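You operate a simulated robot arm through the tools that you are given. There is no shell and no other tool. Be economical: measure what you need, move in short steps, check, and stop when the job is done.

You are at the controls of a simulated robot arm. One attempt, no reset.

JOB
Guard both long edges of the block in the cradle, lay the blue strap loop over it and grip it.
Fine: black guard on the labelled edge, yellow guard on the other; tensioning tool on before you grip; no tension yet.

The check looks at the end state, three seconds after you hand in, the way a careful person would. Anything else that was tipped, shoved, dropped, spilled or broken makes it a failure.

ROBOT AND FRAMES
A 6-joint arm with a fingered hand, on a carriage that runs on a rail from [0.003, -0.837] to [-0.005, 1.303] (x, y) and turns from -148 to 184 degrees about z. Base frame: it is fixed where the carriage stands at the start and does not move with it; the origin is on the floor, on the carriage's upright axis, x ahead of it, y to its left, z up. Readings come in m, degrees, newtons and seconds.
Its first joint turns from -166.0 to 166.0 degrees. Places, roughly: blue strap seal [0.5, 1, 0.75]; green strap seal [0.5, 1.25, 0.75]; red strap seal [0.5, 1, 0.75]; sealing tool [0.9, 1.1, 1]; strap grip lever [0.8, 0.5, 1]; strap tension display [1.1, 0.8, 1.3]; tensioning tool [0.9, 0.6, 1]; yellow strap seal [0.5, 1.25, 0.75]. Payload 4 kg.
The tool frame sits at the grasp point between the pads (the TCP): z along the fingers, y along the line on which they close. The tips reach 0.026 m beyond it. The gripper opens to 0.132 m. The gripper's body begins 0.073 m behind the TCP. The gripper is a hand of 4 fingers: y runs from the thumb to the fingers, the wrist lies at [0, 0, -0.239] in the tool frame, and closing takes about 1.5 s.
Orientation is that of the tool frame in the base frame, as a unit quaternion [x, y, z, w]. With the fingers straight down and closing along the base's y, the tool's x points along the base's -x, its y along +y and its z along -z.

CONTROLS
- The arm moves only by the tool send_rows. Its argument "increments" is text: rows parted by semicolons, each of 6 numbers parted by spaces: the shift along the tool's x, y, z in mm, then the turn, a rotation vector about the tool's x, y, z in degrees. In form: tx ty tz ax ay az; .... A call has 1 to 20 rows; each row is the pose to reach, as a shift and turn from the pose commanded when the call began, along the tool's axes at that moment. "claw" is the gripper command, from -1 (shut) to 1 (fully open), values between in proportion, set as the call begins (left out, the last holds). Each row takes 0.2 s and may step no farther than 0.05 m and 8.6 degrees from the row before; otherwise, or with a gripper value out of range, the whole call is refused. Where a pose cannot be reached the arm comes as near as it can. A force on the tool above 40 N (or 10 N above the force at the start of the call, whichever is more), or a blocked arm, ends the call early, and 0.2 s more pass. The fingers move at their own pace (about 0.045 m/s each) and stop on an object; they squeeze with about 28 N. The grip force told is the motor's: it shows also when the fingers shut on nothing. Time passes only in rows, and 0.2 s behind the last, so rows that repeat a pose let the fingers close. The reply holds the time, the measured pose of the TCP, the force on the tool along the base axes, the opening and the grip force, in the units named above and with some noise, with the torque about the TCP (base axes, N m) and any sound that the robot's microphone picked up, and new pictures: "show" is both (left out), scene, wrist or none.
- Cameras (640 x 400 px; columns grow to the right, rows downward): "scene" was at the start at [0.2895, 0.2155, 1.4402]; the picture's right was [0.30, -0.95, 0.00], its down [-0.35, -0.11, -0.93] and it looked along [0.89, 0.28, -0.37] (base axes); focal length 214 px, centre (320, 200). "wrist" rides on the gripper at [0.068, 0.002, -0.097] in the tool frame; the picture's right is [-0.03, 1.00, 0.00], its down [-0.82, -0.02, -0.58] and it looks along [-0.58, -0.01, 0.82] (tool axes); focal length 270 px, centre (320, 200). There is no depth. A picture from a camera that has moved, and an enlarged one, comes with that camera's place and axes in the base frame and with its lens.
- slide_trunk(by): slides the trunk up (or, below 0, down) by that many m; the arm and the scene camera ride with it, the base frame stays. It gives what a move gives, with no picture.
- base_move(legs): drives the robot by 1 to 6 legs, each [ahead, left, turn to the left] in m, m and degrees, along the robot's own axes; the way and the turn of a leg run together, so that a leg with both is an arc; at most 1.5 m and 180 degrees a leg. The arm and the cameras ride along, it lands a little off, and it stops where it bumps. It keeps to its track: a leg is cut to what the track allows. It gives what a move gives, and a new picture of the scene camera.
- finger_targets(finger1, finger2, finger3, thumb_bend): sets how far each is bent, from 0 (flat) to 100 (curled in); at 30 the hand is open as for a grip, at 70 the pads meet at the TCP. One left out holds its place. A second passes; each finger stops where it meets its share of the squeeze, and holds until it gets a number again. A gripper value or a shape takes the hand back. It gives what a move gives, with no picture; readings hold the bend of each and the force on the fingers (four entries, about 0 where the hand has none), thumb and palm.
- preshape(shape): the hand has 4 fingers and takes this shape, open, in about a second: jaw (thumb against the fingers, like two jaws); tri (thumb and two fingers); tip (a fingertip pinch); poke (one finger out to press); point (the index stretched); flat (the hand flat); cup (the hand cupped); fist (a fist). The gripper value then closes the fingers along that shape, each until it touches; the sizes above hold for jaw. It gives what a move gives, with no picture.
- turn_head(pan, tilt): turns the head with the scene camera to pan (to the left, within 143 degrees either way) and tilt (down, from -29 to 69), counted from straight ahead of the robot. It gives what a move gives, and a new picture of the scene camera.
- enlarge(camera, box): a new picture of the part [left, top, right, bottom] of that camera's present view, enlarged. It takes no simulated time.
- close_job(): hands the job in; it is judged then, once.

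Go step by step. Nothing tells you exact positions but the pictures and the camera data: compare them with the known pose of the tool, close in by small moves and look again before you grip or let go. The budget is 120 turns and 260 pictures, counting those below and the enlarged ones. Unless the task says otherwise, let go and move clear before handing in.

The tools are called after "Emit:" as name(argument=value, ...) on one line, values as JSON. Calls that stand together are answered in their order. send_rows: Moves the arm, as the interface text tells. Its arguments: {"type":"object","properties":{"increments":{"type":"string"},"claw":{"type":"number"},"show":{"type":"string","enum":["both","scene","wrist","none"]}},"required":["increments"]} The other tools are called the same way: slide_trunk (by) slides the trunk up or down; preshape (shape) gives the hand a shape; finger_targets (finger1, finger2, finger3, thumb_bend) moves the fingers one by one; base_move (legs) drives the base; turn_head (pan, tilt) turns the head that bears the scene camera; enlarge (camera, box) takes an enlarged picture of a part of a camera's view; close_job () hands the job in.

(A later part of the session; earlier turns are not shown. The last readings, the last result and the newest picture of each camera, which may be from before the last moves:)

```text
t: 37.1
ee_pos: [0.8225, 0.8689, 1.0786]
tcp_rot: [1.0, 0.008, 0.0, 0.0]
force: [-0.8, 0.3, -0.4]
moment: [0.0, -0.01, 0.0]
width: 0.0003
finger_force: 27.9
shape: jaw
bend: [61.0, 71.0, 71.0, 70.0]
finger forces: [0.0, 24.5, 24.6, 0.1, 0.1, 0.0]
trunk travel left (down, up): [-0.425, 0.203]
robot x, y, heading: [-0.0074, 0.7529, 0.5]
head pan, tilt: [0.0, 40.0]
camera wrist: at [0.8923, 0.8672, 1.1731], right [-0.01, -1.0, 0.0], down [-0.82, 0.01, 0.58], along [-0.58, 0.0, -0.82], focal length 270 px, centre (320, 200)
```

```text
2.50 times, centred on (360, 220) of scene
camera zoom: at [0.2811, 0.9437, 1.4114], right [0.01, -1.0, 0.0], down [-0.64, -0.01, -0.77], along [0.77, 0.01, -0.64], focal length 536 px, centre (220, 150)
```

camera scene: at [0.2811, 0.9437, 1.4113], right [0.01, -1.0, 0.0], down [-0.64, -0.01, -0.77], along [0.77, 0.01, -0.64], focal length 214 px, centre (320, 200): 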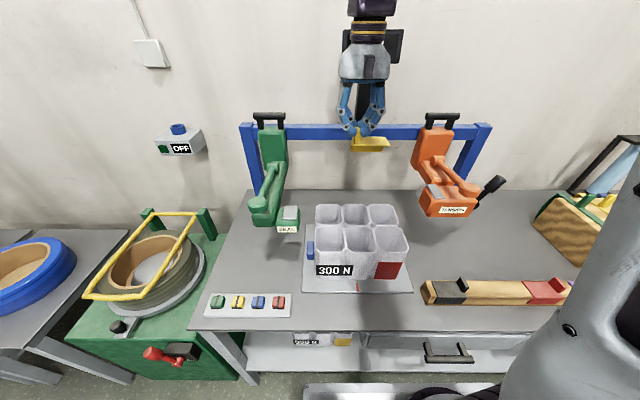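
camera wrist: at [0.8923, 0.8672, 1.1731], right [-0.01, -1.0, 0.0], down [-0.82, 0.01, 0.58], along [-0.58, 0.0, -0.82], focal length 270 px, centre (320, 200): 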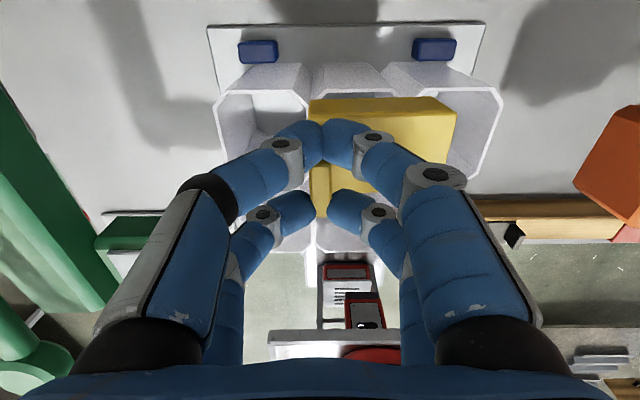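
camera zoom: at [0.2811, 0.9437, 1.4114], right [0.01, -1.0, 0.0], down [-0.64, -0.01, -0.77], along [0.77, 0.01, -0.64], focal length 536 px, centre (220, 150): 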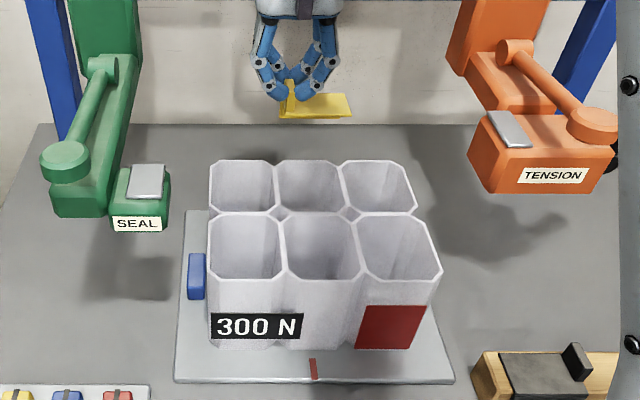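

Rear rim at x≈0.836, z≈0.932, middle cell y 0.791–0.876. I lower to just above the rim with about 5 mm lip clearance.

Emit:
send_rows(increments="-4 -4 30 0 0 0;-4 -4 60 0 0 0;-4 -4 80 0 0 0;-4 -4 93 0 0 0;-4 -4 93 0 0 0", show="both")

Emit:
enlarge(camera="wrist", box=[200, 10, 520, 210])

Emit:
enlarge(camera="scene", box=[310, 150, 410, 250])

```text
t: 38.3
ee_pos: [0.8198, 0.873, 0.984]
tcp_rot: [1.0, 0.009, -0.001, 0.0]
force: [0.3, -0.2, -0.6]
moment: [0.01, -0.01, -0.01]
width: 0.0
finger_force: 27.8
shape: jaw
bend: [61.0, 71.0, 71.0, 70.0]
finger forces: [0.0, 24.5, 24.6, 0.0, 0.0, 0.0]
trunk travel left (down, up): [-0.425, 0.203]
robot x, y, heading: [-0.0032, 0.7548, 0.5]
head pan, tilt: [0.0, 40.0]
camera scene: at [0.2811, 0.9437, 1.4114], right [0.01, -1.0, 0.0], down [-0.64, -0.01, -0.77], along [0.77, 0.01, -0.64], focal length 214 px, centre (320, 200)
camera wrist: at [0.8885, 0.8707, 1.0791], right [-0.01, -1.0, 0.0], down [-0.82, 0.01, 0.58], along [-0.58, 0.0, -0.82], focal length 270 px, centre (320, 200)
```

scene: 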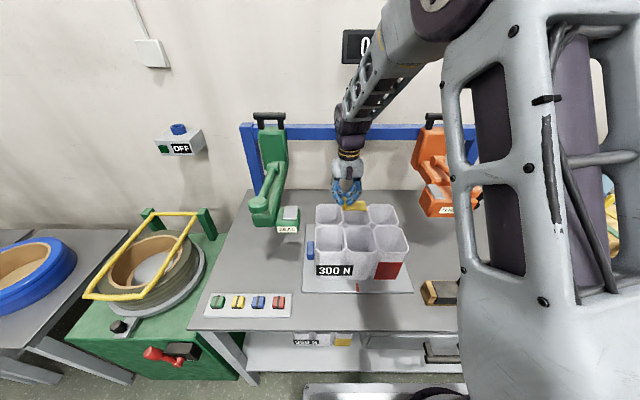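
wrist: 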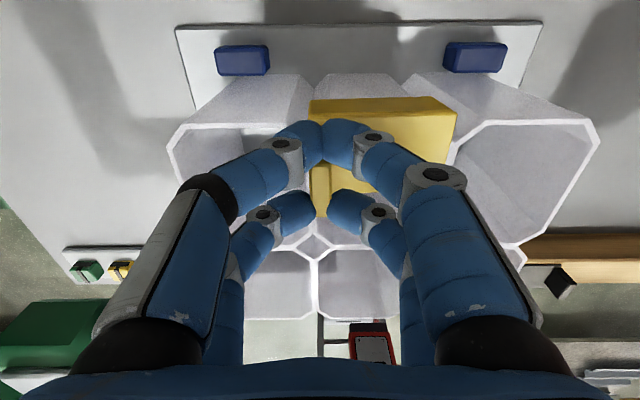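

```text
2.00 times, centred on (360, 110) of wrist
camera zoom: at [0.8885, 0.8707, 1.0791], right [-0.01, -1.0, 0.0], down [-0.82, 0.01, 0.58], along [-0.58, 0.0, -0.82], focal length 541 px, centre (240, 380)
```

zoom: 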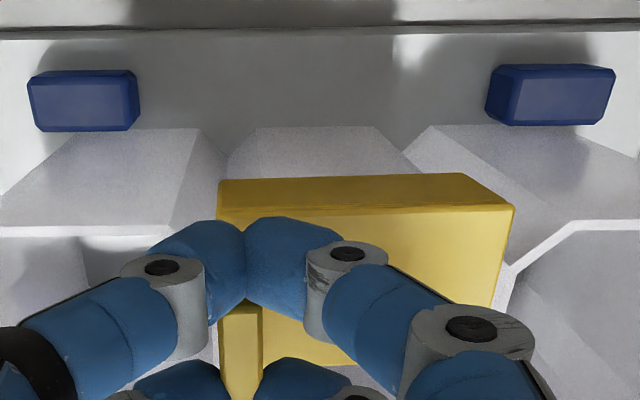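

```text
4.00 times, centred on (360, 200) of scene
camera zoom: at [0.2811, 0.9437, 1.4114], right [0.01, -1.0, 0.0], down [-0.64, -0.01, -0.77], along [0.77, 0.01, -0.64], focal length 858 px, centre (160, 200)
```

zoom: 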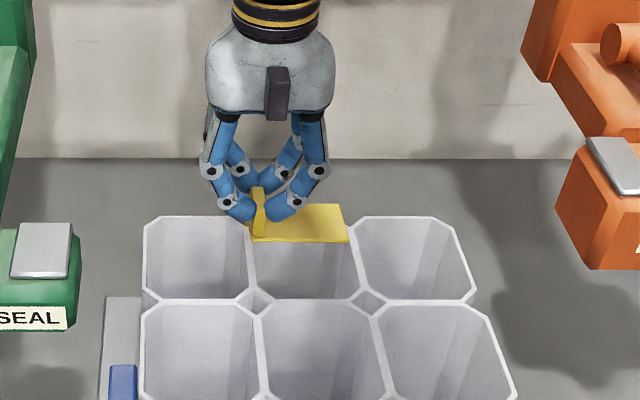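

Clear of the rim; lowering in small steps to contact.

Emit:
send_rows(increments="-1 0 4 0 0 0;-2 0 7 0 0 0;-2 0 9 0 0 0;-2 0 11 0 0 0;-2 0 12 0 0 0;-2 0 12 0 0 0", show="none")

Emit:
enlarge(camera="scene", box=[310, 150, 410, 250])

```text
t: 39.7
ee_pos: [0.82, 0.8723, 0.9734]
tcp_rot: [1.0, 0.008, 0.002, -0.001]
force: [2.7, -0.5, 19.6]
moment: [0.01, 0.32, 0.0]
width: 0.0
finger_force: 27.7
shape: jaw
bend: [61.0, 72.0, 72.0, 70.0]
finger forces: [0.0, 31.9, 31.4, 0.0, 0.0, 0.0]
trunk travel left (down, up): [-0.425, 0.203]
robot x, y, heading: [-0.0022, 0.7553, 0.7]
head pan, tilt: [0.0, 40.0]
```

```text
4.00 times, centred on (360, 200) of scene
camera zoom: at [0.2805, 0.9436, 1.4116], right [0.01, -1.0, 0.0], down [-0.64, -0.01, -0.77], along [0.77, 0.01, -0.64], focal length 858 px, centre (160, 200)
```

zoom: 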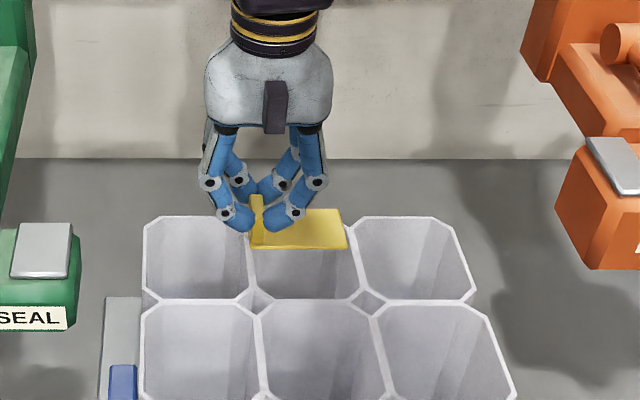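

Plate is on the rim. I relieve the load slightly and draw the guard in until the lip meets the rear face.

Emit:
send_rows(increments="0 0 -1.5 0 0 0;-2 0 -1.5 0 0 0;-4 0 -1.5 0 0 0;-4 0 -1.5 0 0 0", show="none")

Emit:
send_rows(increments="-1 0 0 0 0 0;-2 0 0 0 0 0;-2 0 0 0 0 0", show="wrist")

```text
t: 40.7
ee_pos: [0.8144, 0.8715, 0.9748]
tcp_rot: [1.0, 0.009, 0.001, 0.0]
force: [6.7, -0.8, 17.4]
moment: [0.01, 0.17, -0.01]
width: 0.0
finger_force: 28.2
shape: jaw
bend: [61.0, 72.0, 72.0, 70.0]
finger forces: [0.0, 31.7, 30.5, 0.0, 0.0, 0.0]
trunk travel left (down, up): [-0.425, 0.203]
robot x, y, heading: [-0.0026, 0.7552, 0.6]
head pan, tilt: [0.0, 40.0]
```

```text
t: 41.5
ee_pos: [0.8116, 0.8728, 0.9759]
tcp_rot: [1.0, 0.009, 0.001, 0.0]
force: [6.1, -2.7, 14.8]
moment: [-0.03, 0.07, 0.05]
width: 0.0
finger_force: 28.0
shape: jaw
bend: [61.0, 72.0, 72.0, 70.0]
finger forces: [0.0, 31.6, 30.1, 0.0, 0.0, 0.0]
trunk travel left (down, up): [-0.425, 0.203]
robot x, y, heading: [-0.0022, 0.755, 0.5]
head pan, tilt: [0.0, 40.0]
camera wrist: at [0.8807, 0.8711, 1.0701], right [-0.01, -1.0, 0.0], down [-0.82, 0.01, 0.58], along [-0.58, 0.0, -0.82], focal length 270 px, centre (320, 200)
```

wrist: 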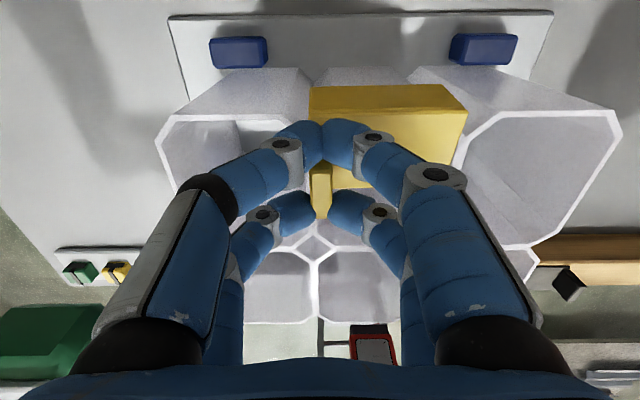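

Emit:
send_rows(increments="0 0 -2 0 0 0;0 0 -3 0 0 0;0 0 -3 0 0 0", show="none")

Emit:
enlarge(camera="wrist", box=[200, 10, 520, 210])

Emit:
enlarge(camera="scene", box=[310, 150, 410, 250])

```text
t: 42.3
ee_pos: [0.812, 0.8704, 0.9771]
tcp_rot: [1.0, 0.009, -0.001, 0.0]
force: [2.1, -0.1, 0.8]
moment: [0.04, -0.16, -0.01]
width: 0.0
finger_force: 28.2
shape: jaw
bend: [61.0, 72.0, 72.0, 70.0]
finger forces: [0.1, 28.1, 28.3, 0.0, 0.0, 0.0]
trunk travel left (down, up): [-0.425, 0.203]
robot x, y, heading: [-0.0031, 0.7537, 0.7]
head pan, tilt: [0.0, 40.0]
```

```text
2.00 times, centred on (360, 110) of wrist
camera zoom: at [0.8811, 0.871, 1.0717], right [-0.01, -1.0, 0.0], down [-0.82, 0.01, 0.58], along [-0.58, 0.0, -0.82], focal length 541 px, centre (240, 380)
```

zoom: 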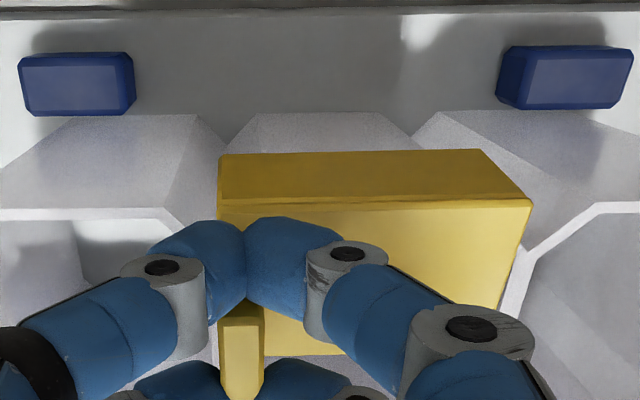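

```text
4.00 times, centred on (360, 200) of scene
camera zoom: at [0.2812, 0.9438, 1.4113], right [0.01, -1.0, 0.0], down [-0.64, -0.01, -0.77], along [0.77, 0.01, -0.64], focal length 858 px, centre (160, 200)
```

zoom: 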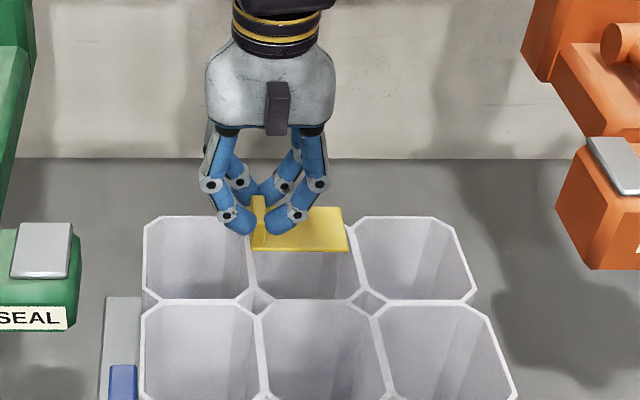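

Lip is against the rear face and the load is nearly zero. I ease down 1 mm and open a little.

Emit:
send_rows(increments="0 0 1.5 0 0 0;0 0 1.5 0 0 0", show="none")

Emit:
send_rows(increments="0 0 0 0 0 0;0 0 0 0 0 0;0 0 0 0 0 0;0 0 0 0 0 0", claw=-0.4, show="wrist")

Emit:
enlarge(camera="scene", box=[310, 150, 410, 250])

```text
t: 42.9
ee_pos: [0.8125, 0.8709, 0.9768]
tcp_rot: [1.0, 0.009, 0.0, 0.0]
force: [2.3, -0.3, 2.8]
moment: [0.01, -0.1, -0.06]
width: 0.0
finger_force: 28.1
shape: jaw
bend: [61.0, 72.0, 72.0, 70.0]
finger forces: [0.1, 28.4, 28.3, 0.1, 0.0, 0.0]
trunk travel left (down, up): [-0.425, 0.203]
robot x, y, heading: [-0.0012, 0.752, 0.2]
head pan, tilt: [0.0, 40.0]
```

```text
t: 43.9
ee_pos: [0.8123, 0.8719, 0.9773]
tcp_rot: [1.0, 0.008, 0.0, 0.0]
force: [0.0, 0.4, -1.0]
moment: [0.0, -0.04, -0.01]
width: 0.0391
finger_force: 0.0
shape: jaw
bend: [74.0, 74.0, 74.0, 70.0]
finger forces: [0.0, 0.1, 0.0, 0.0, 0.0, 0.0]
trunk travel left (down, up): [-0.425, 0.203]
robot x, y, heading: [-0.0004, 0.7563, 0.6]
head pan, tilt: [0.0, 40.0]
camera wrist: at [0.8809, 0.8713, 1.0711], right [-0.01, -1.0, 0.0], down [-0.82, 0.01, 0.58], along [-0.58, 0.0, -0.82], focal length 270 px, centre (320, 200)
```

wrist: 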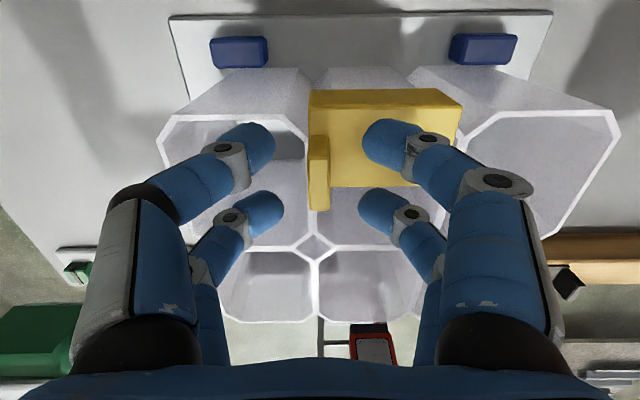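

```text
4.00 times, centred on (360, 200) of scene
camera zoom: at [0.2811, 0.9437, 1.4114], right [0.01, -1.0, 0.0], down [-0.64, -0.01, -0.77], along [0.77, 0.01, -0.64], focal length 858 px, centre (160, 200)
```

zoom: 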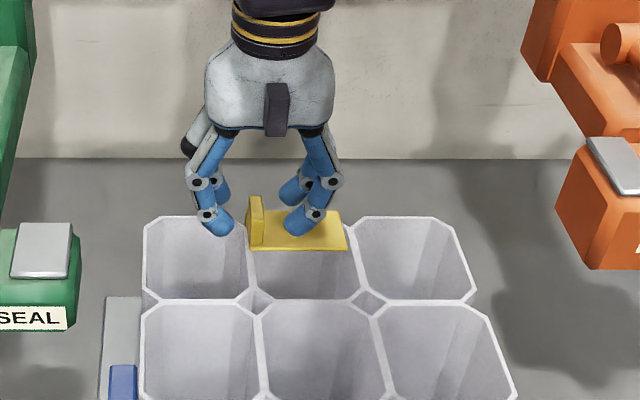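

The yellow guard rests level on the rear edge. I lift straight off and check it.

Emit:
send_rows(increments="0 0 -20 0 0 0;0 0 -50 0 0 0;0 0 -95 0 0 0;0 0 -140 0 0 0;0 0 -185 0 0 0;0 0 -230 0 0 0;0 0 -260 0 0 0;0 0 -260 0 0 8.5;0 0 -260 0 0 17", show="wrist")

Emit:
enlarge(camera="wrist", box=[200, 10, 520, 210])

Emit:
enlarge(camera="scene", box=[300, 180, 420, 300])

```text
t: 45.9
ee_pos: [0.8123, 0.8704, 1.2359]
tcp_rot: [0.99, -0.14, 0.0, 0.0]
force: [1.1, 0.0, -0.1]
moment: [-0.01, 0.02, 0.0]
width: 0.0395
finger_force: 0.2
shape: jaw
bend: [74.0, 74.0, 74.0, 70.0]
finger forces: [0.0, 0.0, 0.0, 0.0, 0.0, 0.0]
trunk travel left (down, up): [-0.425, 0.203]
robot x, y, heading: [-0.0036, 0.7521, 0.3]
head pan, tilt: [0.0, 40.0]
camera wrist: at [0.8772, 0.85, 1.3317], right [-0.3, -0.95, 0.0], down [-0.78, 0.25, 0.58], along [-0.55, 0.17, -0.82], focal length 270 px, centre (320, 200)
```

wrist: 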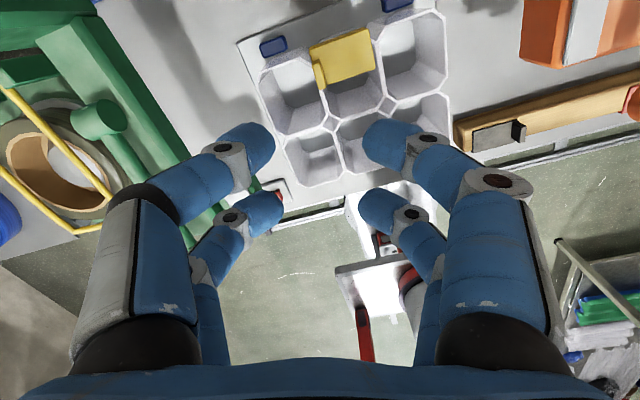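

```text
2.00 times, centred on (360, 110) of wrist
camera zoom: at [0.8772, 0.85, 1.3317], right [-0.3, -0.95, 0.0], down [-0.78, 0.25, 0.58], along [-0.55, 0.17, -0.82], focal length 541 px, centre (240, 380)
```

zoom: 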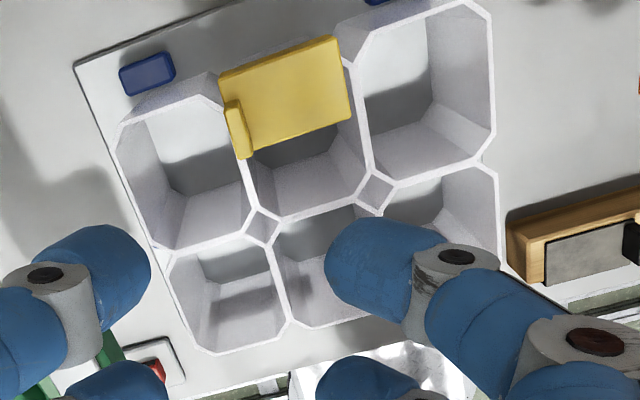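

```text
3.33 times, centred on (360, 240) of scene
camera zoom: at [0.2811, 0.9437, 1.4114], right [0.01, -1.0, 0.0], down [-0.64, -0.01, -0.77], along [0.77, 0.01, -0.64], focal length 715 px, centre (187, 67)
```

zoom: 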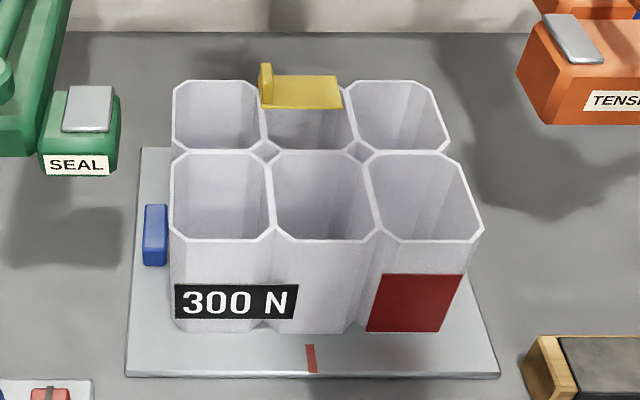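

Yellow guard is well seated. I rotate the hand back to its original yaw.

Emit:
send_rows(increments="0 0 0 0 0 -8.5;0 0 0 0 0 -17;0 0 0 0 0 -25.5;0 0 0 0 0 -34;0 0 0 0 0 -42.5;0 0 0 0 0 -51;0 0 0 0 0 -59.5;0 0 0 0 0 -68;0 0 0 0 0 -76.5;0 0 0 0 0 -85;0 0 0 0 0 -93.5;0 0 0 0 0 -98;0 0 0 0 0 -98", show="none")

Emit:
send_rows(increments="0 0 0 0 0 -8.5;0 0 0 0 0 -17;0 0 0 0 0 -25.5;0 0 0 0 0 -34;0 0 0 0 0 -42.5;0 0 0 0 0 -51;0 0 0 0 0 -59.5;0 0 0 0 0 -68;0 0 0 0 0 -76.5;0 0 0 0 0 -85;0 0 0 0 0 -93.5;0 0 0 0 0 -98.1;0 0 0 0 0 -98.1", show="none")

```text
t: 48.7
ee_pos: [0.8128, 0.871, 1.237]
tcp_rot: [0.754, 0.657, 0.0, 0.0]
force: [-0.1, -0.6, 0.7]
moment: [-0.01, -0.03, 0.02]
width: 0.0392
finger_force: 0.0
shape: jaw
bend: [74.0, 74.0, 74.0, 70.0]
finger forces: [0.1, 0.1, 0.0, 0.0, 0.0, 0.0]
trunk travel left (down, up): [-0.425, 0.203]
robot x, y, heading: [-0.0009, 0.7539, 0.3]
head pan, tilt: [0.0, 40.0]
```

```text
t: 51.5
ee_pos: [0.8126, 0.8709, 1.2363]
tcp_rot: [-0.001, 1.0, 0.0, 0.0]
force: [-0.1, 0.2, 0.1]
moment: [0.0, 0.03, 0.03]
width: 0.0392
finger_force: 0.0
shape: jaw
bend: [74.0, 74.0, 74.0, 70.0]
finger forces: [0.0, 0.0, 0.0, 0.1, 0.0, 0.0]
trunk travel left (down, up): [-0.425, 0.203]
robot x, y, heading: [-0.0022, 0.7509, 0.2]
head pan, tilt: [0.0, 40.0]
```

Emit:
send_rows(increments="25 -35 0 0 0 0;50 -70 0 0 0 0;75 -105 0 0 0 0;100 -140 0 0 0 0;125 -175 0 0 0 0;150 -210 0 0 0 0;175 -245 0 0 0 0;200 -280 10 0 0 0;225 -310 30 0 0 0;230 -320 70 0 0 0;230 -320 115 0 0 0;230 -320 160 0 0 0;230 -320 205 0 0 0;230 -320 250 0 0 0;230 -320 290 0 0 0;230 -320 300 0 0 0;230 -320 300 0 0 0", claw=-0.3, show="wrist")

Emit:
enlarge(camera="wrist", box=[200, 60, 440, 240])

```text
t: 55.1
ee_pos: [0.5824, 0.5495, 0.934]
tcp_rot: [-0.001, 1.0, 0.0, 0.0]
force: [0.1, 0.0, 0.3]
moment: [0.0, -0.01, 0.02]
width: 0.0459
finger_force: 0.1
shape: jaw
bend: [74.0, 74.0, 74.0, 70.0]
finger forces: [0.0, 0.1, 0.0, 0.1, 0.0, 0.0]
trunk travel left (down, up): [-0.425, 0.203]
robot x, y, heading: [-0.003, 0.754, 0.4]
head pan, tilt: [0.0, 40.0]
camera wrist: at [0.5145, 0.5512, 1.0296], right [0.02, 1.0, 0.0], down [0.82, -0.02, 0.58], along [0.58, -0.01, -0.82], focal length 270 px, centre (320, 200)
```

wrist: 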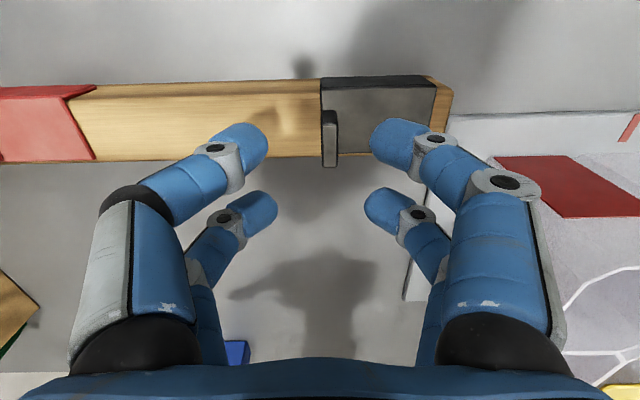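

```text
2.22 times, centred on (320, 150) of wrist
camera zoom: at [0.5145, 0.5512, 1.0296], right [0.02, 1.0, 0.0], down [0.82, -0.02, 0.58], along [0.58, -0.01, -0.82], focal length 601 px, centre (320, 311)
```

zoom: 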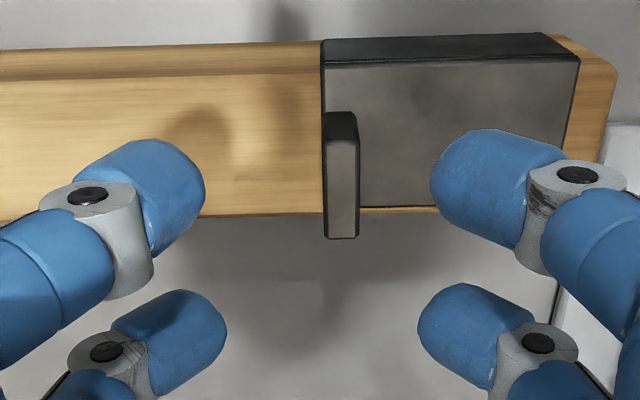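

Emit:
send_rows(increments="0 6 15 0 0 0;0 6 30 0 0 0;0 6 42 0 0 0;0 6 50.5 0 0 0;0 6 50.5 0 0 0", claw=-0.3, show="wrist")

Emit:
send_rows(increments="0 0 0 0 0 0;0 0 0 0 0 0;0 0 0 0 0 0;0 0 0 0 0 0;0 0 0 0 0 0;0 0 0 0 0 0", claw=-1, show="wrist")

```text
t: 56.3
ee_pos: [0.5831, 0.557, 0.8848]
tcp_rot: [-0.002, 1.0, 0.0, 0.0]
force: [-0.3, 0.1, 0.2]
moment: [-0.03, -0.03, 0.03]
width: 0.0457
finger_force: 0.1
shape: jaw
bend: [74.0, 74.0, 74.0, 70.0]
finger forces: [0.1, 0.1, 0.0, 0.0, 0.0, 0.0]
trunk travel left (down, up): [-0.425, 0.203]
robot x, y, heading: [-0.0024, 0.7542, 0.5]
head pan, tilt: [0.0, 40.0]
camera wrist: at [0.5145, 0.5588, 0.9799], right [0.02, 1.0, 0.0], down [0.82, -0.02, 0.58], along [0.58, -0.01, -0.82], focal length 270 px, centre (320, 200)
```

wrist: 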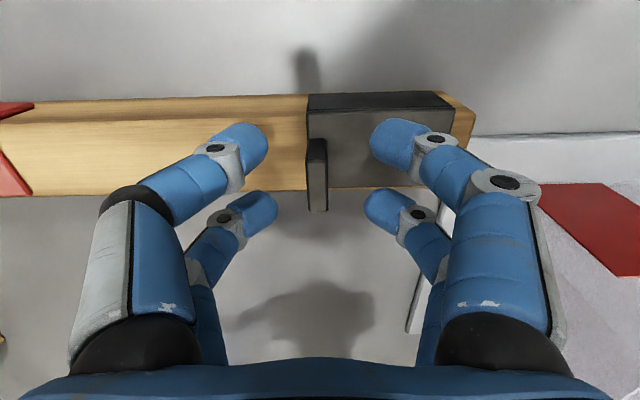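

```text
t: 57.7
ee_pos: [0.5828, 0.5565, 0.8847]
tcp_rot: [0.0, 1.0, 0.0, 0.0]
force: [-0.7, 0.7, -0.6]
moment: [-0.01, 0.03, 0.0]
width: 0.0
finger_force: 28.2
shape: jaw
bend: [61.0, 71.0, 71.0, 70.0]
finger forces: [0.1, 24.5, 24.3, 0.0, 0.0, 0.0]
trunk travel left (down, up): [-0.425, 0.203]
robot x, y, heading: [-0.0018, 0.7521, 0.3]
head pan, tilt: [0.0, 40.0]
camera wrist: at [0.5145, 0.5588, 0.98], right [0.02, 1.0, 0.0], down [0.82, -0.02, 0.58], along [0.58, -0.01, -0.82], focal length 270 px, centre (320, 200)
```

wrist: 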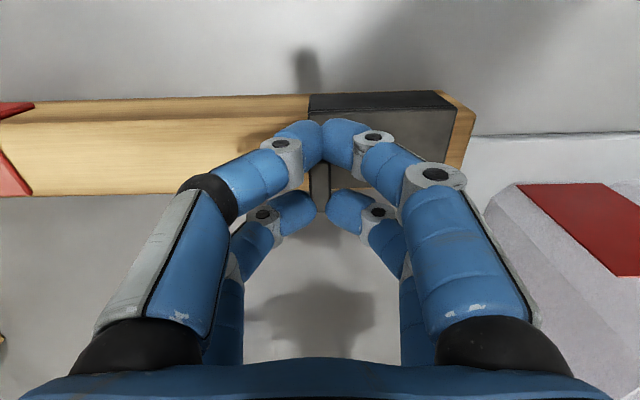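

Black guard gripped. Lift and carry to above the front edge.

Emit:
send_rows(increments="0 0 -20 0 0 0;0 0 -60 0 0 0;0 0 -105 0 0 0;0 0 -150 0 0 0;0 0 -185 0 0 0;-10 40 -190 0 0 0;-20 85 -190 0 0 0;-30 130 -190 0 0 0;-40 175 -190 0 0 0;-55 215 -190 0 0 0;-68 236 -190 0 0 0;-68 236 -160 0 0 0;-68 236 -130 0 0 0;-68 236 -105 0 0 0;-68 236 -105 0 0 0", show="both")

Emit:
enlarge(camera="wrist", box=[200, 10, 520, 210])

Emit:
enlarge(camera="scene", box=[300, 160, 440, 300])

```text
t: 60.9
ee_pos: [0.6503, 0.7941, 0.9906]
tcp_rot: [-0.001, 1.0, 0.0, 0.001]
force: [0.1, 0.5, 0.2]
moment: [-0.03, 0.01, -0.01]
width: 0.0
finger_force: 27.9
shape: jaw
bend: [61.0, 71.0, 71.0, 70.0]
finger forces: [0.0, 23.8, 24.3, 0.1, 0.1, 0.0]
trunk travel left (down, up): [-0.425, 0.203]
robot x, y, heading: [-0.0038, 0.7523, 0.2]
head pan, tilt: [0.0, 40.0]
camera scene: at [0.2811, 0.9437, 1.4114], right [0.01, -1.0, 0.0], down [-0.64, -0.01, -0.77], along [0.77, 0.01, -0.64], focal length 214 px, centre (320, 200)
camera wrist: at [0.5821, 0.7961, 1.0849], right [0.02, 1.0, 0.0], down [0.82, -0.02, 0.58], along [0.58, -0.01, -0.82], focal length 270 px, centre (320, 200)
```

scene: 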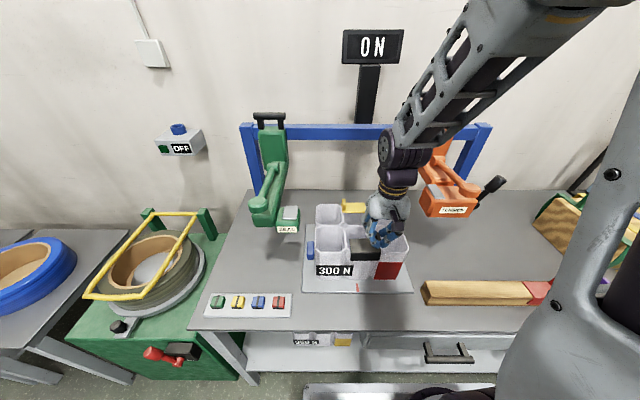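
wrist: 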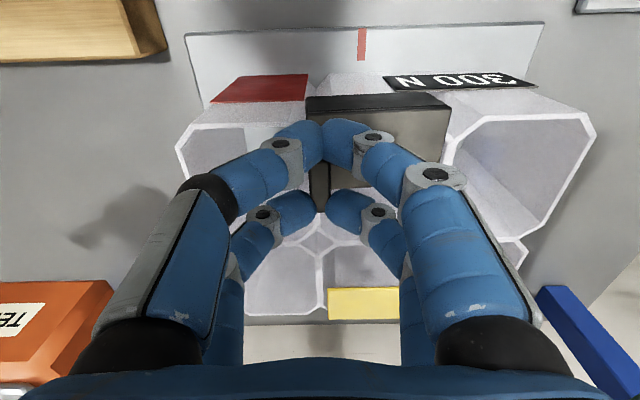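

```text
2.00 times, centred on (360, 110) of wrist
camera zoom: at [0.5821, 0.7961, 1.0849], right [0.02, 1.0, 0.0], down [0.82, -0.02, 0.58], along [0.58, -0.01, -0.82], focal length 541 px, centre (240, 380)
```

zoom: 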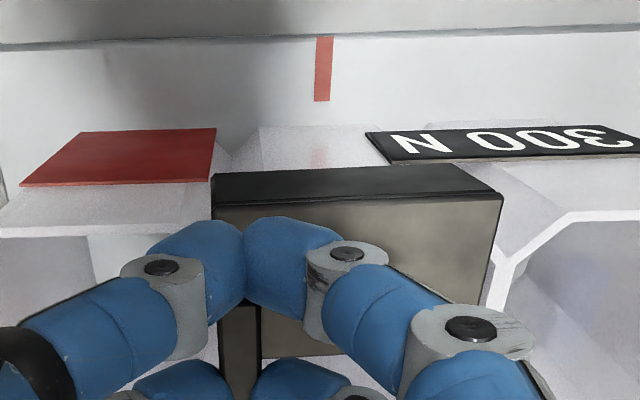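

```text
2.86 times, centred on (370, 230) of scene
camera zoom: at [0.2811, 0.9437, 1.4114], right [0.01, -1.0, 0.0], down [-0.64, -0.01, -0.77], along [0.77, 0.01, -0.64], focal length 613 px, centre (177, 114)
```

zoom: 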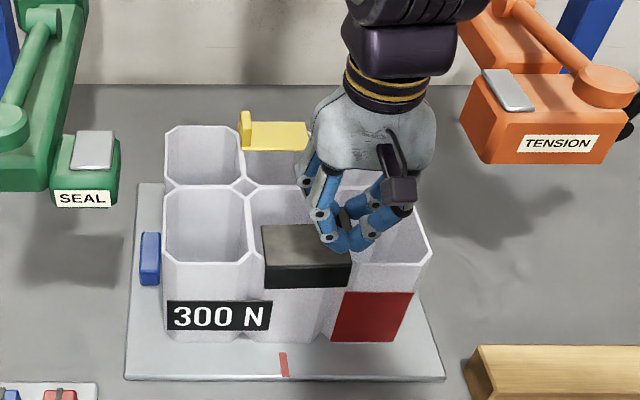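

Emit:
send_rows(increments="-2 -2 4 0 0 0;-4 -2 8 0 0 0;-5 -2 11 0 0 0;-5 -2 13 0 0 0;-5 -2 14.5 0 0 0;-5 -2 14.5 0 0 0", show="none")

Emit:
enlarge(camera="wrist", box=[200, 10, 520, 210])

Emit:
enlarge(camera="scene", box=[300, 160, 440, 300])

```text
t: 62.3
ee_pos: [0.6541, 0.7921, 0.9782]
tcp_rot: [-0.001, 1.0, 0.0, 0.001]
force: [-1.8, -0.7, 16.8]
moment: [-0.02, -0.24, 0.03]
width: 0.0
finger_force: 28.3
shape: jaw
bend: [61.0, 72.0, 72.0, 70.0]
finger forces: [0.0, 30.6, 31.2, 0.0, 0.0, 0.0]
trunk travel left (down, up): [-0.425, 0.203]
robot x, y, heading: [-0.0021, 0.7588, 0.3]
head pan, tilt: [0.0, 40.0]
```

```text
2.00 times, centred on (360, 110) of wrist
camera zoom: at [0.5873, 0.7935, 1.072], right [0.02, 1.0, 0.0], down [0.81, -0.02, 0.58], along [0.58, -0.01, -0.82], focal length 541 px, centre (240, 380)
```

zoom: 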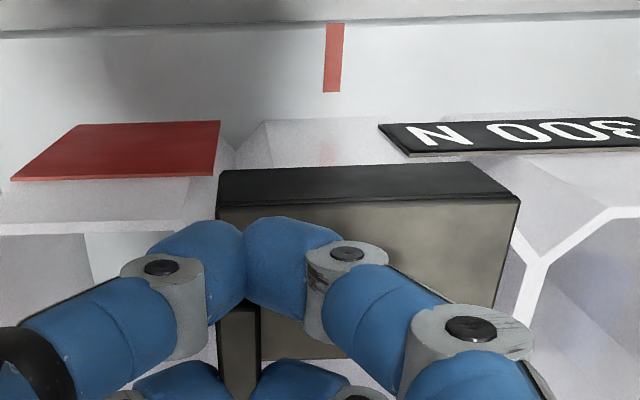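

```text
2.86 times, centred on (370, 230) of scene
camera zoom: at [0.2805, 0.9437, 1.4116], right [0.01, -1.0, 0.0], down [-0.64, -0.01, -0.77], along [0.77, 0.01, -0.64], focal length 613 px, centre (177, 114)
```

zoom: 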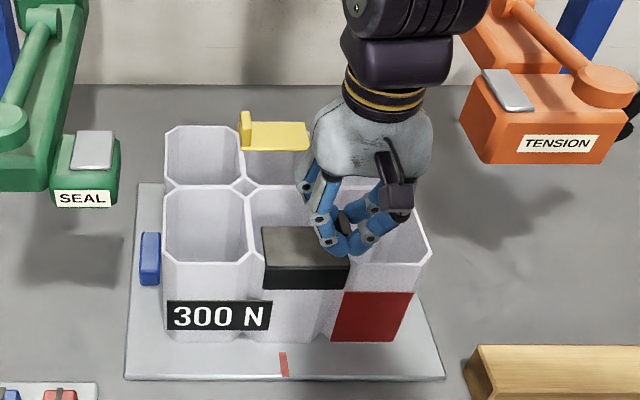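

Emit:
send_rows(increments="0 0 -2.5 0 0 0;-2 0 -2.5 0 0 0;-4 0 -2.5 0 0 0;-6 0 -2.5 0 0 0;-6 0 -2.5 0 0 0", show="none")

Emit:
enlarge(camera="wrist", box=[200, 10, 520, 210])

Emit:
enlarge(camera="scene", box=[300, 160, 440, 300])

```text
t: 63.5
ee_pos: [0.6606, 0.7915, 0.9801]
tcp_rot: [-0.001, 1.0, 0.0, 0.0]
force: [-4.2, 0.2, 4.1]
moment: [0.01, 0.09, -0.02]
width: 0.0
finger_force: 28.2
shape: jaw
bend: [61.0, 72.0, 72.0, 70.0]
finger forces: [0.0, 29.7, 29.2, 0.0, 0.1, 0.1]
trunk travel left (down, up): [-0.425, 0.203]
robot x, y, heading: [-0.005, 0.7553, 0.5]
head pan, tilt: [0.0, 40.0]
```

```text
2.00 times, centred on (360, 110) of wrist
camera zoom: at [0.593, 0.7933, 1.0736], right [0.02, 1.0, 0.0], down [0.82, -0.02, 0.58], along [0.58, -0.01, -0.82], focal length 541 px, centre (240, 380)
```

zoom: 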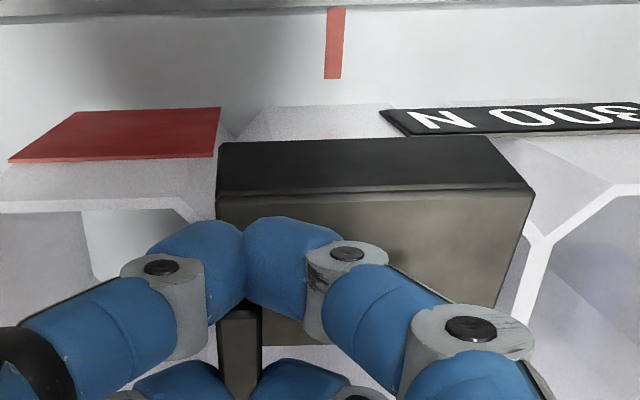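

```text
2.86 times, centred on (370, 230) of scene
camera zoom: at [0.2808, 0.9438, 1.4114], right [0.01, -1.0, 0.0], down [-0.64, -0.01, -0.77], along [0.77, 0.01, -0.64], focal length 613 px, centre (177, 114)
```

zoom: 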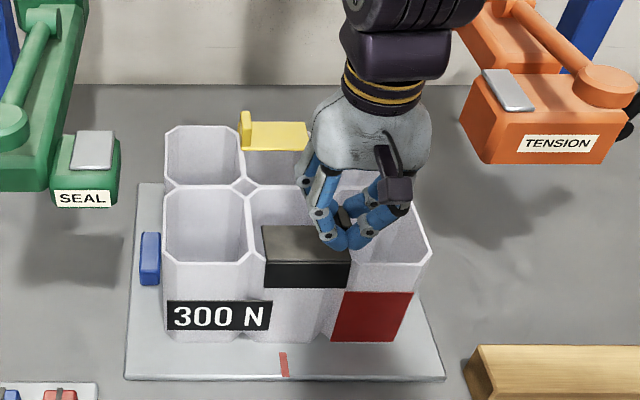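

Lip is against the front face; I release.

Emit:
send_rows(increments="0 0 0 0 0 0;0 0 0 0 0 0;0 0 0 0 0 0;0 0 0 0 0 0", claw=-0.4, show="wrist")

Emit:
enlarge(camera="scene", box=[300, 160, 440, 300])

```text
t: 64.5
ee_pos: [0.6613, 0.7914, 0.9789]
tcp_rot: [-0.002, 1.0, 0.0, 0.0]
force: [-0.3, -0.1, -0.3]
moment: [0.01, 0.0, -0.05]
width: 0.0394
finger_force: 0.1
shape: jaw
bend: [74.0, 74.0, 74.0, 70.0]
finger forces: [0.0, 0.0, 0.0, 0.0, 0.1, 0.1]
trunk travel left (down, up): [-0.425, 0.203]
robot x, y, heading: [-0.0029, 0.7528, 0.5]
head pan, tilt: [0.0, 40.0]
camera wrist: at [0.5934, 0.7933, 1.0736], right [0.02, 1.0, 0.0], down [0.82, -0.02, 0.58], along [0.58, -0.01, -0.82], focal length 270 px, centre (320, 200)
```

wrist: 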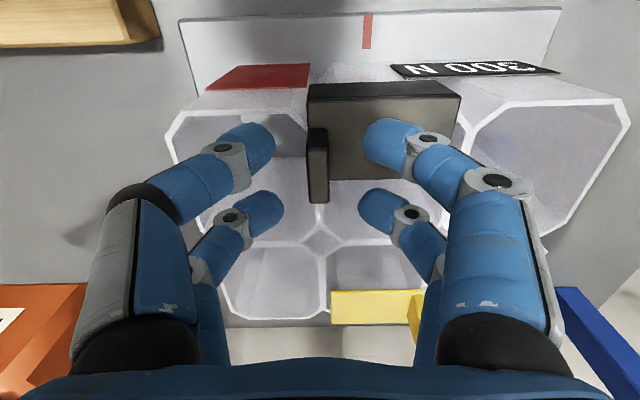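

```text
2.86 times, centred on (370, 230) of scene
camera zoom: at [0.2811, 0.9437, 1.4113], right [0.01, -1.0, 0.0], down [-0.64, -0.01, -0.77], along [0.77, 0.01, -0.64], focal length 613 px, centre (177, 114)
```

zoom: 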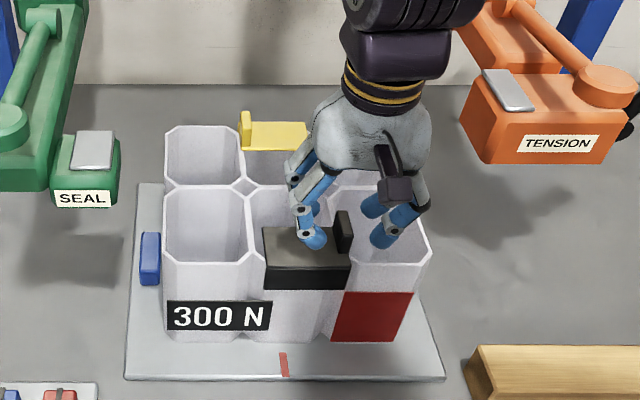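

Both guards in place. I lift off and drive to the strap drum.

Emit:
send_rows(increments="0 0 -30 0 0 0;0 0 -75 0 0 0;0 0 -120 0 0 0;0 0 -165 0 0 0;0 0 -210 0 0 0;0 0 -255 0 0 0;0 0 -300 0 0 0;40 0 -330 0 0 0;80 0 -330 0 0 0;80 0 -330 0 0 0", show="wrist")

Emit:
enlarge(camera="scene", box=[300, 180, 440, 300])

Emit:
base_move(legs=[[0, -0.6, 0]])

Emit:
turn_head(pan=-30, tilt=40)

```text
t: 66.7
ee_pos: [0.5809, 0.7915, 1.3081]
tcp_rot: [-0.001, 1.0, 0.0, 0.001]
force: [0.3, -0.3, -0.8]
moment: [0.0, 0.0, -0.01]
width: 0.0393
finger_force: 0.1
shape: jaw
bend: [74.0, 74.0, 74.0, 70.0]
finger forces: [0.0, 0.0, 0.0, 0.0, 0.0, 0.0]
trunk travel left (down, up): [-0.425, 0.203]
robot x, y, heading: [-0.0031, 0.7557, 0.6]
head pan, tilt: [0.0, 40.0]
camera wrist: at [0.513, 0.7928, 1.403], right [0.02, 1.0, 0.0], down [0.82, -0.02, 0.58], along [0.58, -0.01, -0.82], focal length 270 px, centre (320, 200)
```

wrist: 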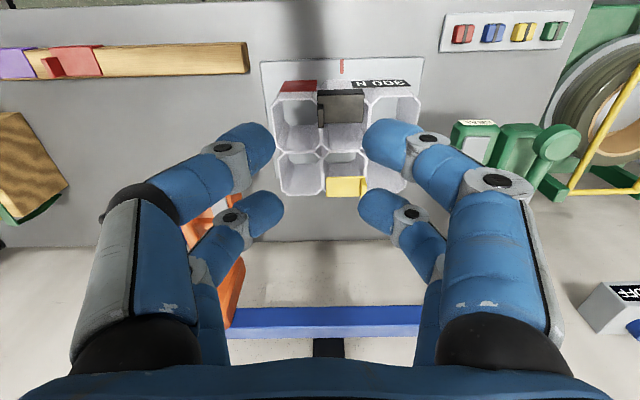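

```text
3.33 times, centred on (370, 240) of scene
camera zoom: at [0.2812, 0.9437, 1.4113], right [0.01, -1.0, 0.0], down [-0.64, -0.01, -0.77], along [0.77, 0.01, -0.64], focal length 715 px, centre (153, 67)
```

zoom: 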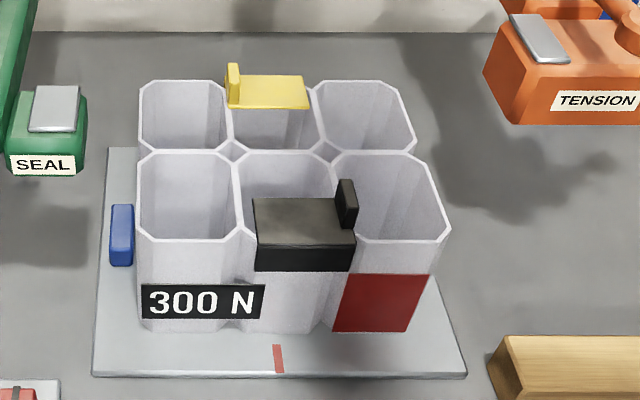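

```text
t: 70.1
ee_pos: [0.5843, 0.1866, 1.3081]
tcp_rot: [0.004, 1.0, 0.0, 0.0]
force: [-0.8, 0.0, 0.2]
moment: [0.02, -0.01, 0.01]
width: 0.0388
finger_force: 0.1
shape: jaw
bend: [74.0, 74.0, 74.0, 70.0]
finger forces: [0.0, 0.0, 0.0, 0.0, 0.0, 0.0]
trunk travel left (down, up): [-0.425, 0.203]
robot x, y, heading: [-0.0022, 0.1556, -0.3]
head pan, tilt: [0.0, 40.0]
camera scene: at [0.2851, 0.3417, 1.4114], right [0.0, -1.0, 0.0], down [-0.64, 0.0, -0.77], along [0.77, 0.0, -0.64], focal length 214 px, centre (320, 200)
```

scene: 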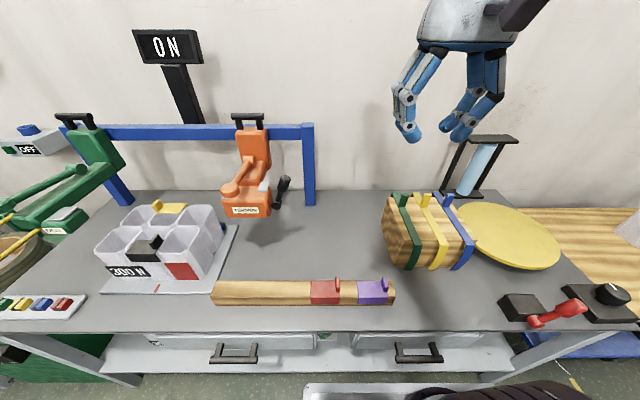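

```text
t: 71.1
ee_pos: [0.584, 0.1875, 1.3088]
tcp_rot: [0.004, 1.0, 0.0, 0.0]
force: [-0.8, 0.1, -0.1]
moment: [0.03, -0.02, -0.01]
width: 0.0395
finger_force: 0.0
shape: jaw
bend: [74.0, 74.0, 74.0, 70.0]
finger forces: [0.0, 0.0, 0.0, 0.0, 0.0, 0.1]
trunk travel left (down, up): [-0.425, 0.203]
robot x, y, heading: [0.0025, 0.1538, 0.4]
head pan, tilt: [-30.0, 40.0]
camera scene: at [0.2738, 0.2992, 1.4114], right [-0.5, -0.87, 0.0], down [-0.56, 0.32, -0.77], along [0.66, -0.38, -0.64], focal length 214 px, centre (320, 200)
```

scene: 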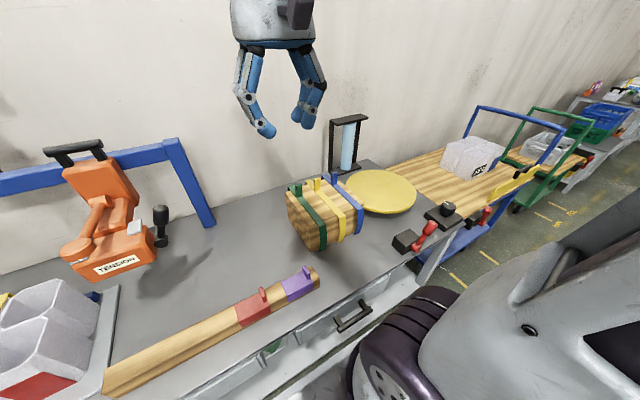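

Emit:
send_rows(increments="-15 -40 0 0 0 0;-30 -80 0 0 0 0;-45 -120 0 0 0 0;-60 -160 0 0 0 0;-75 -200 0 0 0 0;-90 -235 20 0 0 0;-90 -235 40 0 0 0;-90 -235 40 0 0 0", claw=0.5, show="both")

Emit:
enlarge(camera="wrist", box=[200, 20, 440, 200])

Emit:
enlarge(camera="scene", box=[260, 150, 400, 270])

```text
t: 72.9
ee_pos: [0.6719, -0.0506, 1.2674]
tcp_rot: [0.004, 1.0, 0.0, 0.0]
force: [0.4, 0.6, -0.7]
moment: [0.02, 0.0, -0.02]
width: 0.0988
finger_force: 0.0
shape: jaw
bend: [64.0, 64.0, 64.0, 51.0]
finger forces: [0.0, 0.0, 0.0, 0.0, 0.1, 0.1]
trunk travel left (down, up): [-0.425, 0.203]
robot x, y, heading: [0.0003, 0.1556, 0.1]
head pan, tilt: [-30.0, 40.0]
camera scene: at [0.2737, 0.2992, 1.4114], right [-0.5, -0.87, 0.0], down [-0.56, 0.32, -0.77], along [0.66, -0.38, -0.64], focal length 214 px, centre (320, 200)
camera wrist: at [0.6044, -0.0474, 1.3626], right [0.03, 1.0, 0.0], down [0.82, -0.03, 0.58], along [0.58, -0.02, -0.82], focal length 270 px, centre (320, 200)
```

scene: 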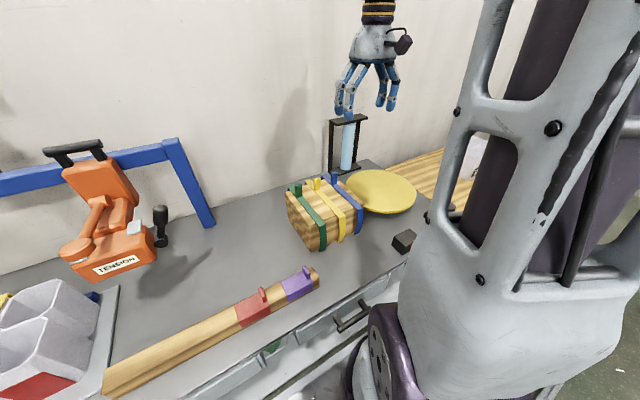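
wrist: 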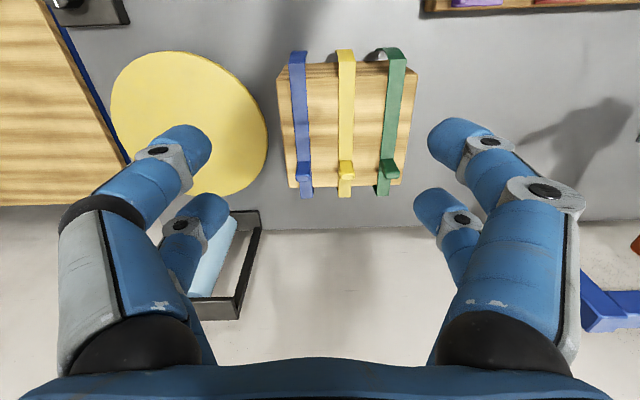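

```text
2.22 times, centred on (320, 110) of wrist
camera zoom: at [0.6044, -0.0474, 1.3626], right [0.03, 1.0, 0.0], down [0.82, -0.03, 0.58], along [0.58, -0.02, -0.82], focal length 601 px, centre (320, 400)
```

zoom: 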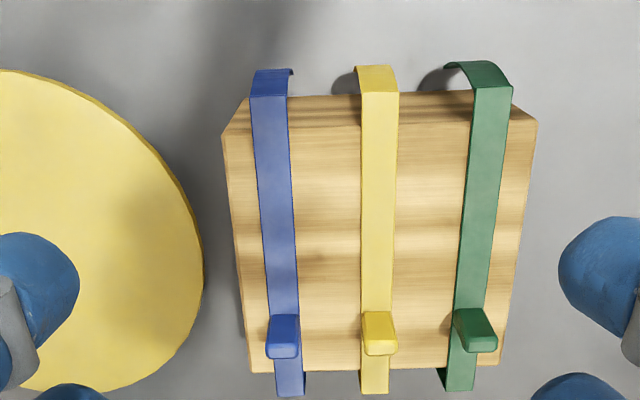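

```text
3.33 times, centred on (330, 210) of scene
camera zoom: at [0.2737, 0.2992, 1.4114], right [-0.5, -0.87, 0.0], down [-0.56, 0.32, -0.77], along [0.66, -0.38, -0.64], focal length 715 px, centre (287, 167)
```

zoom: 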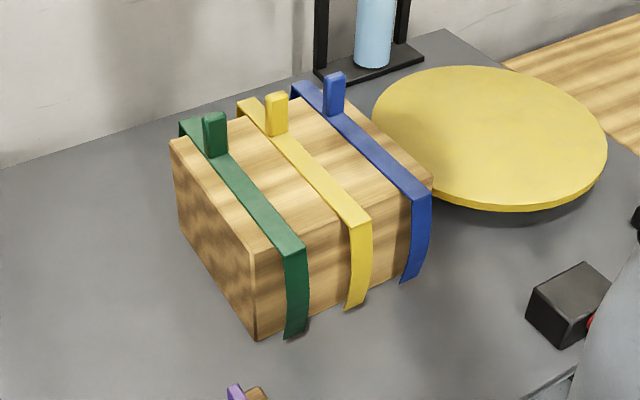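

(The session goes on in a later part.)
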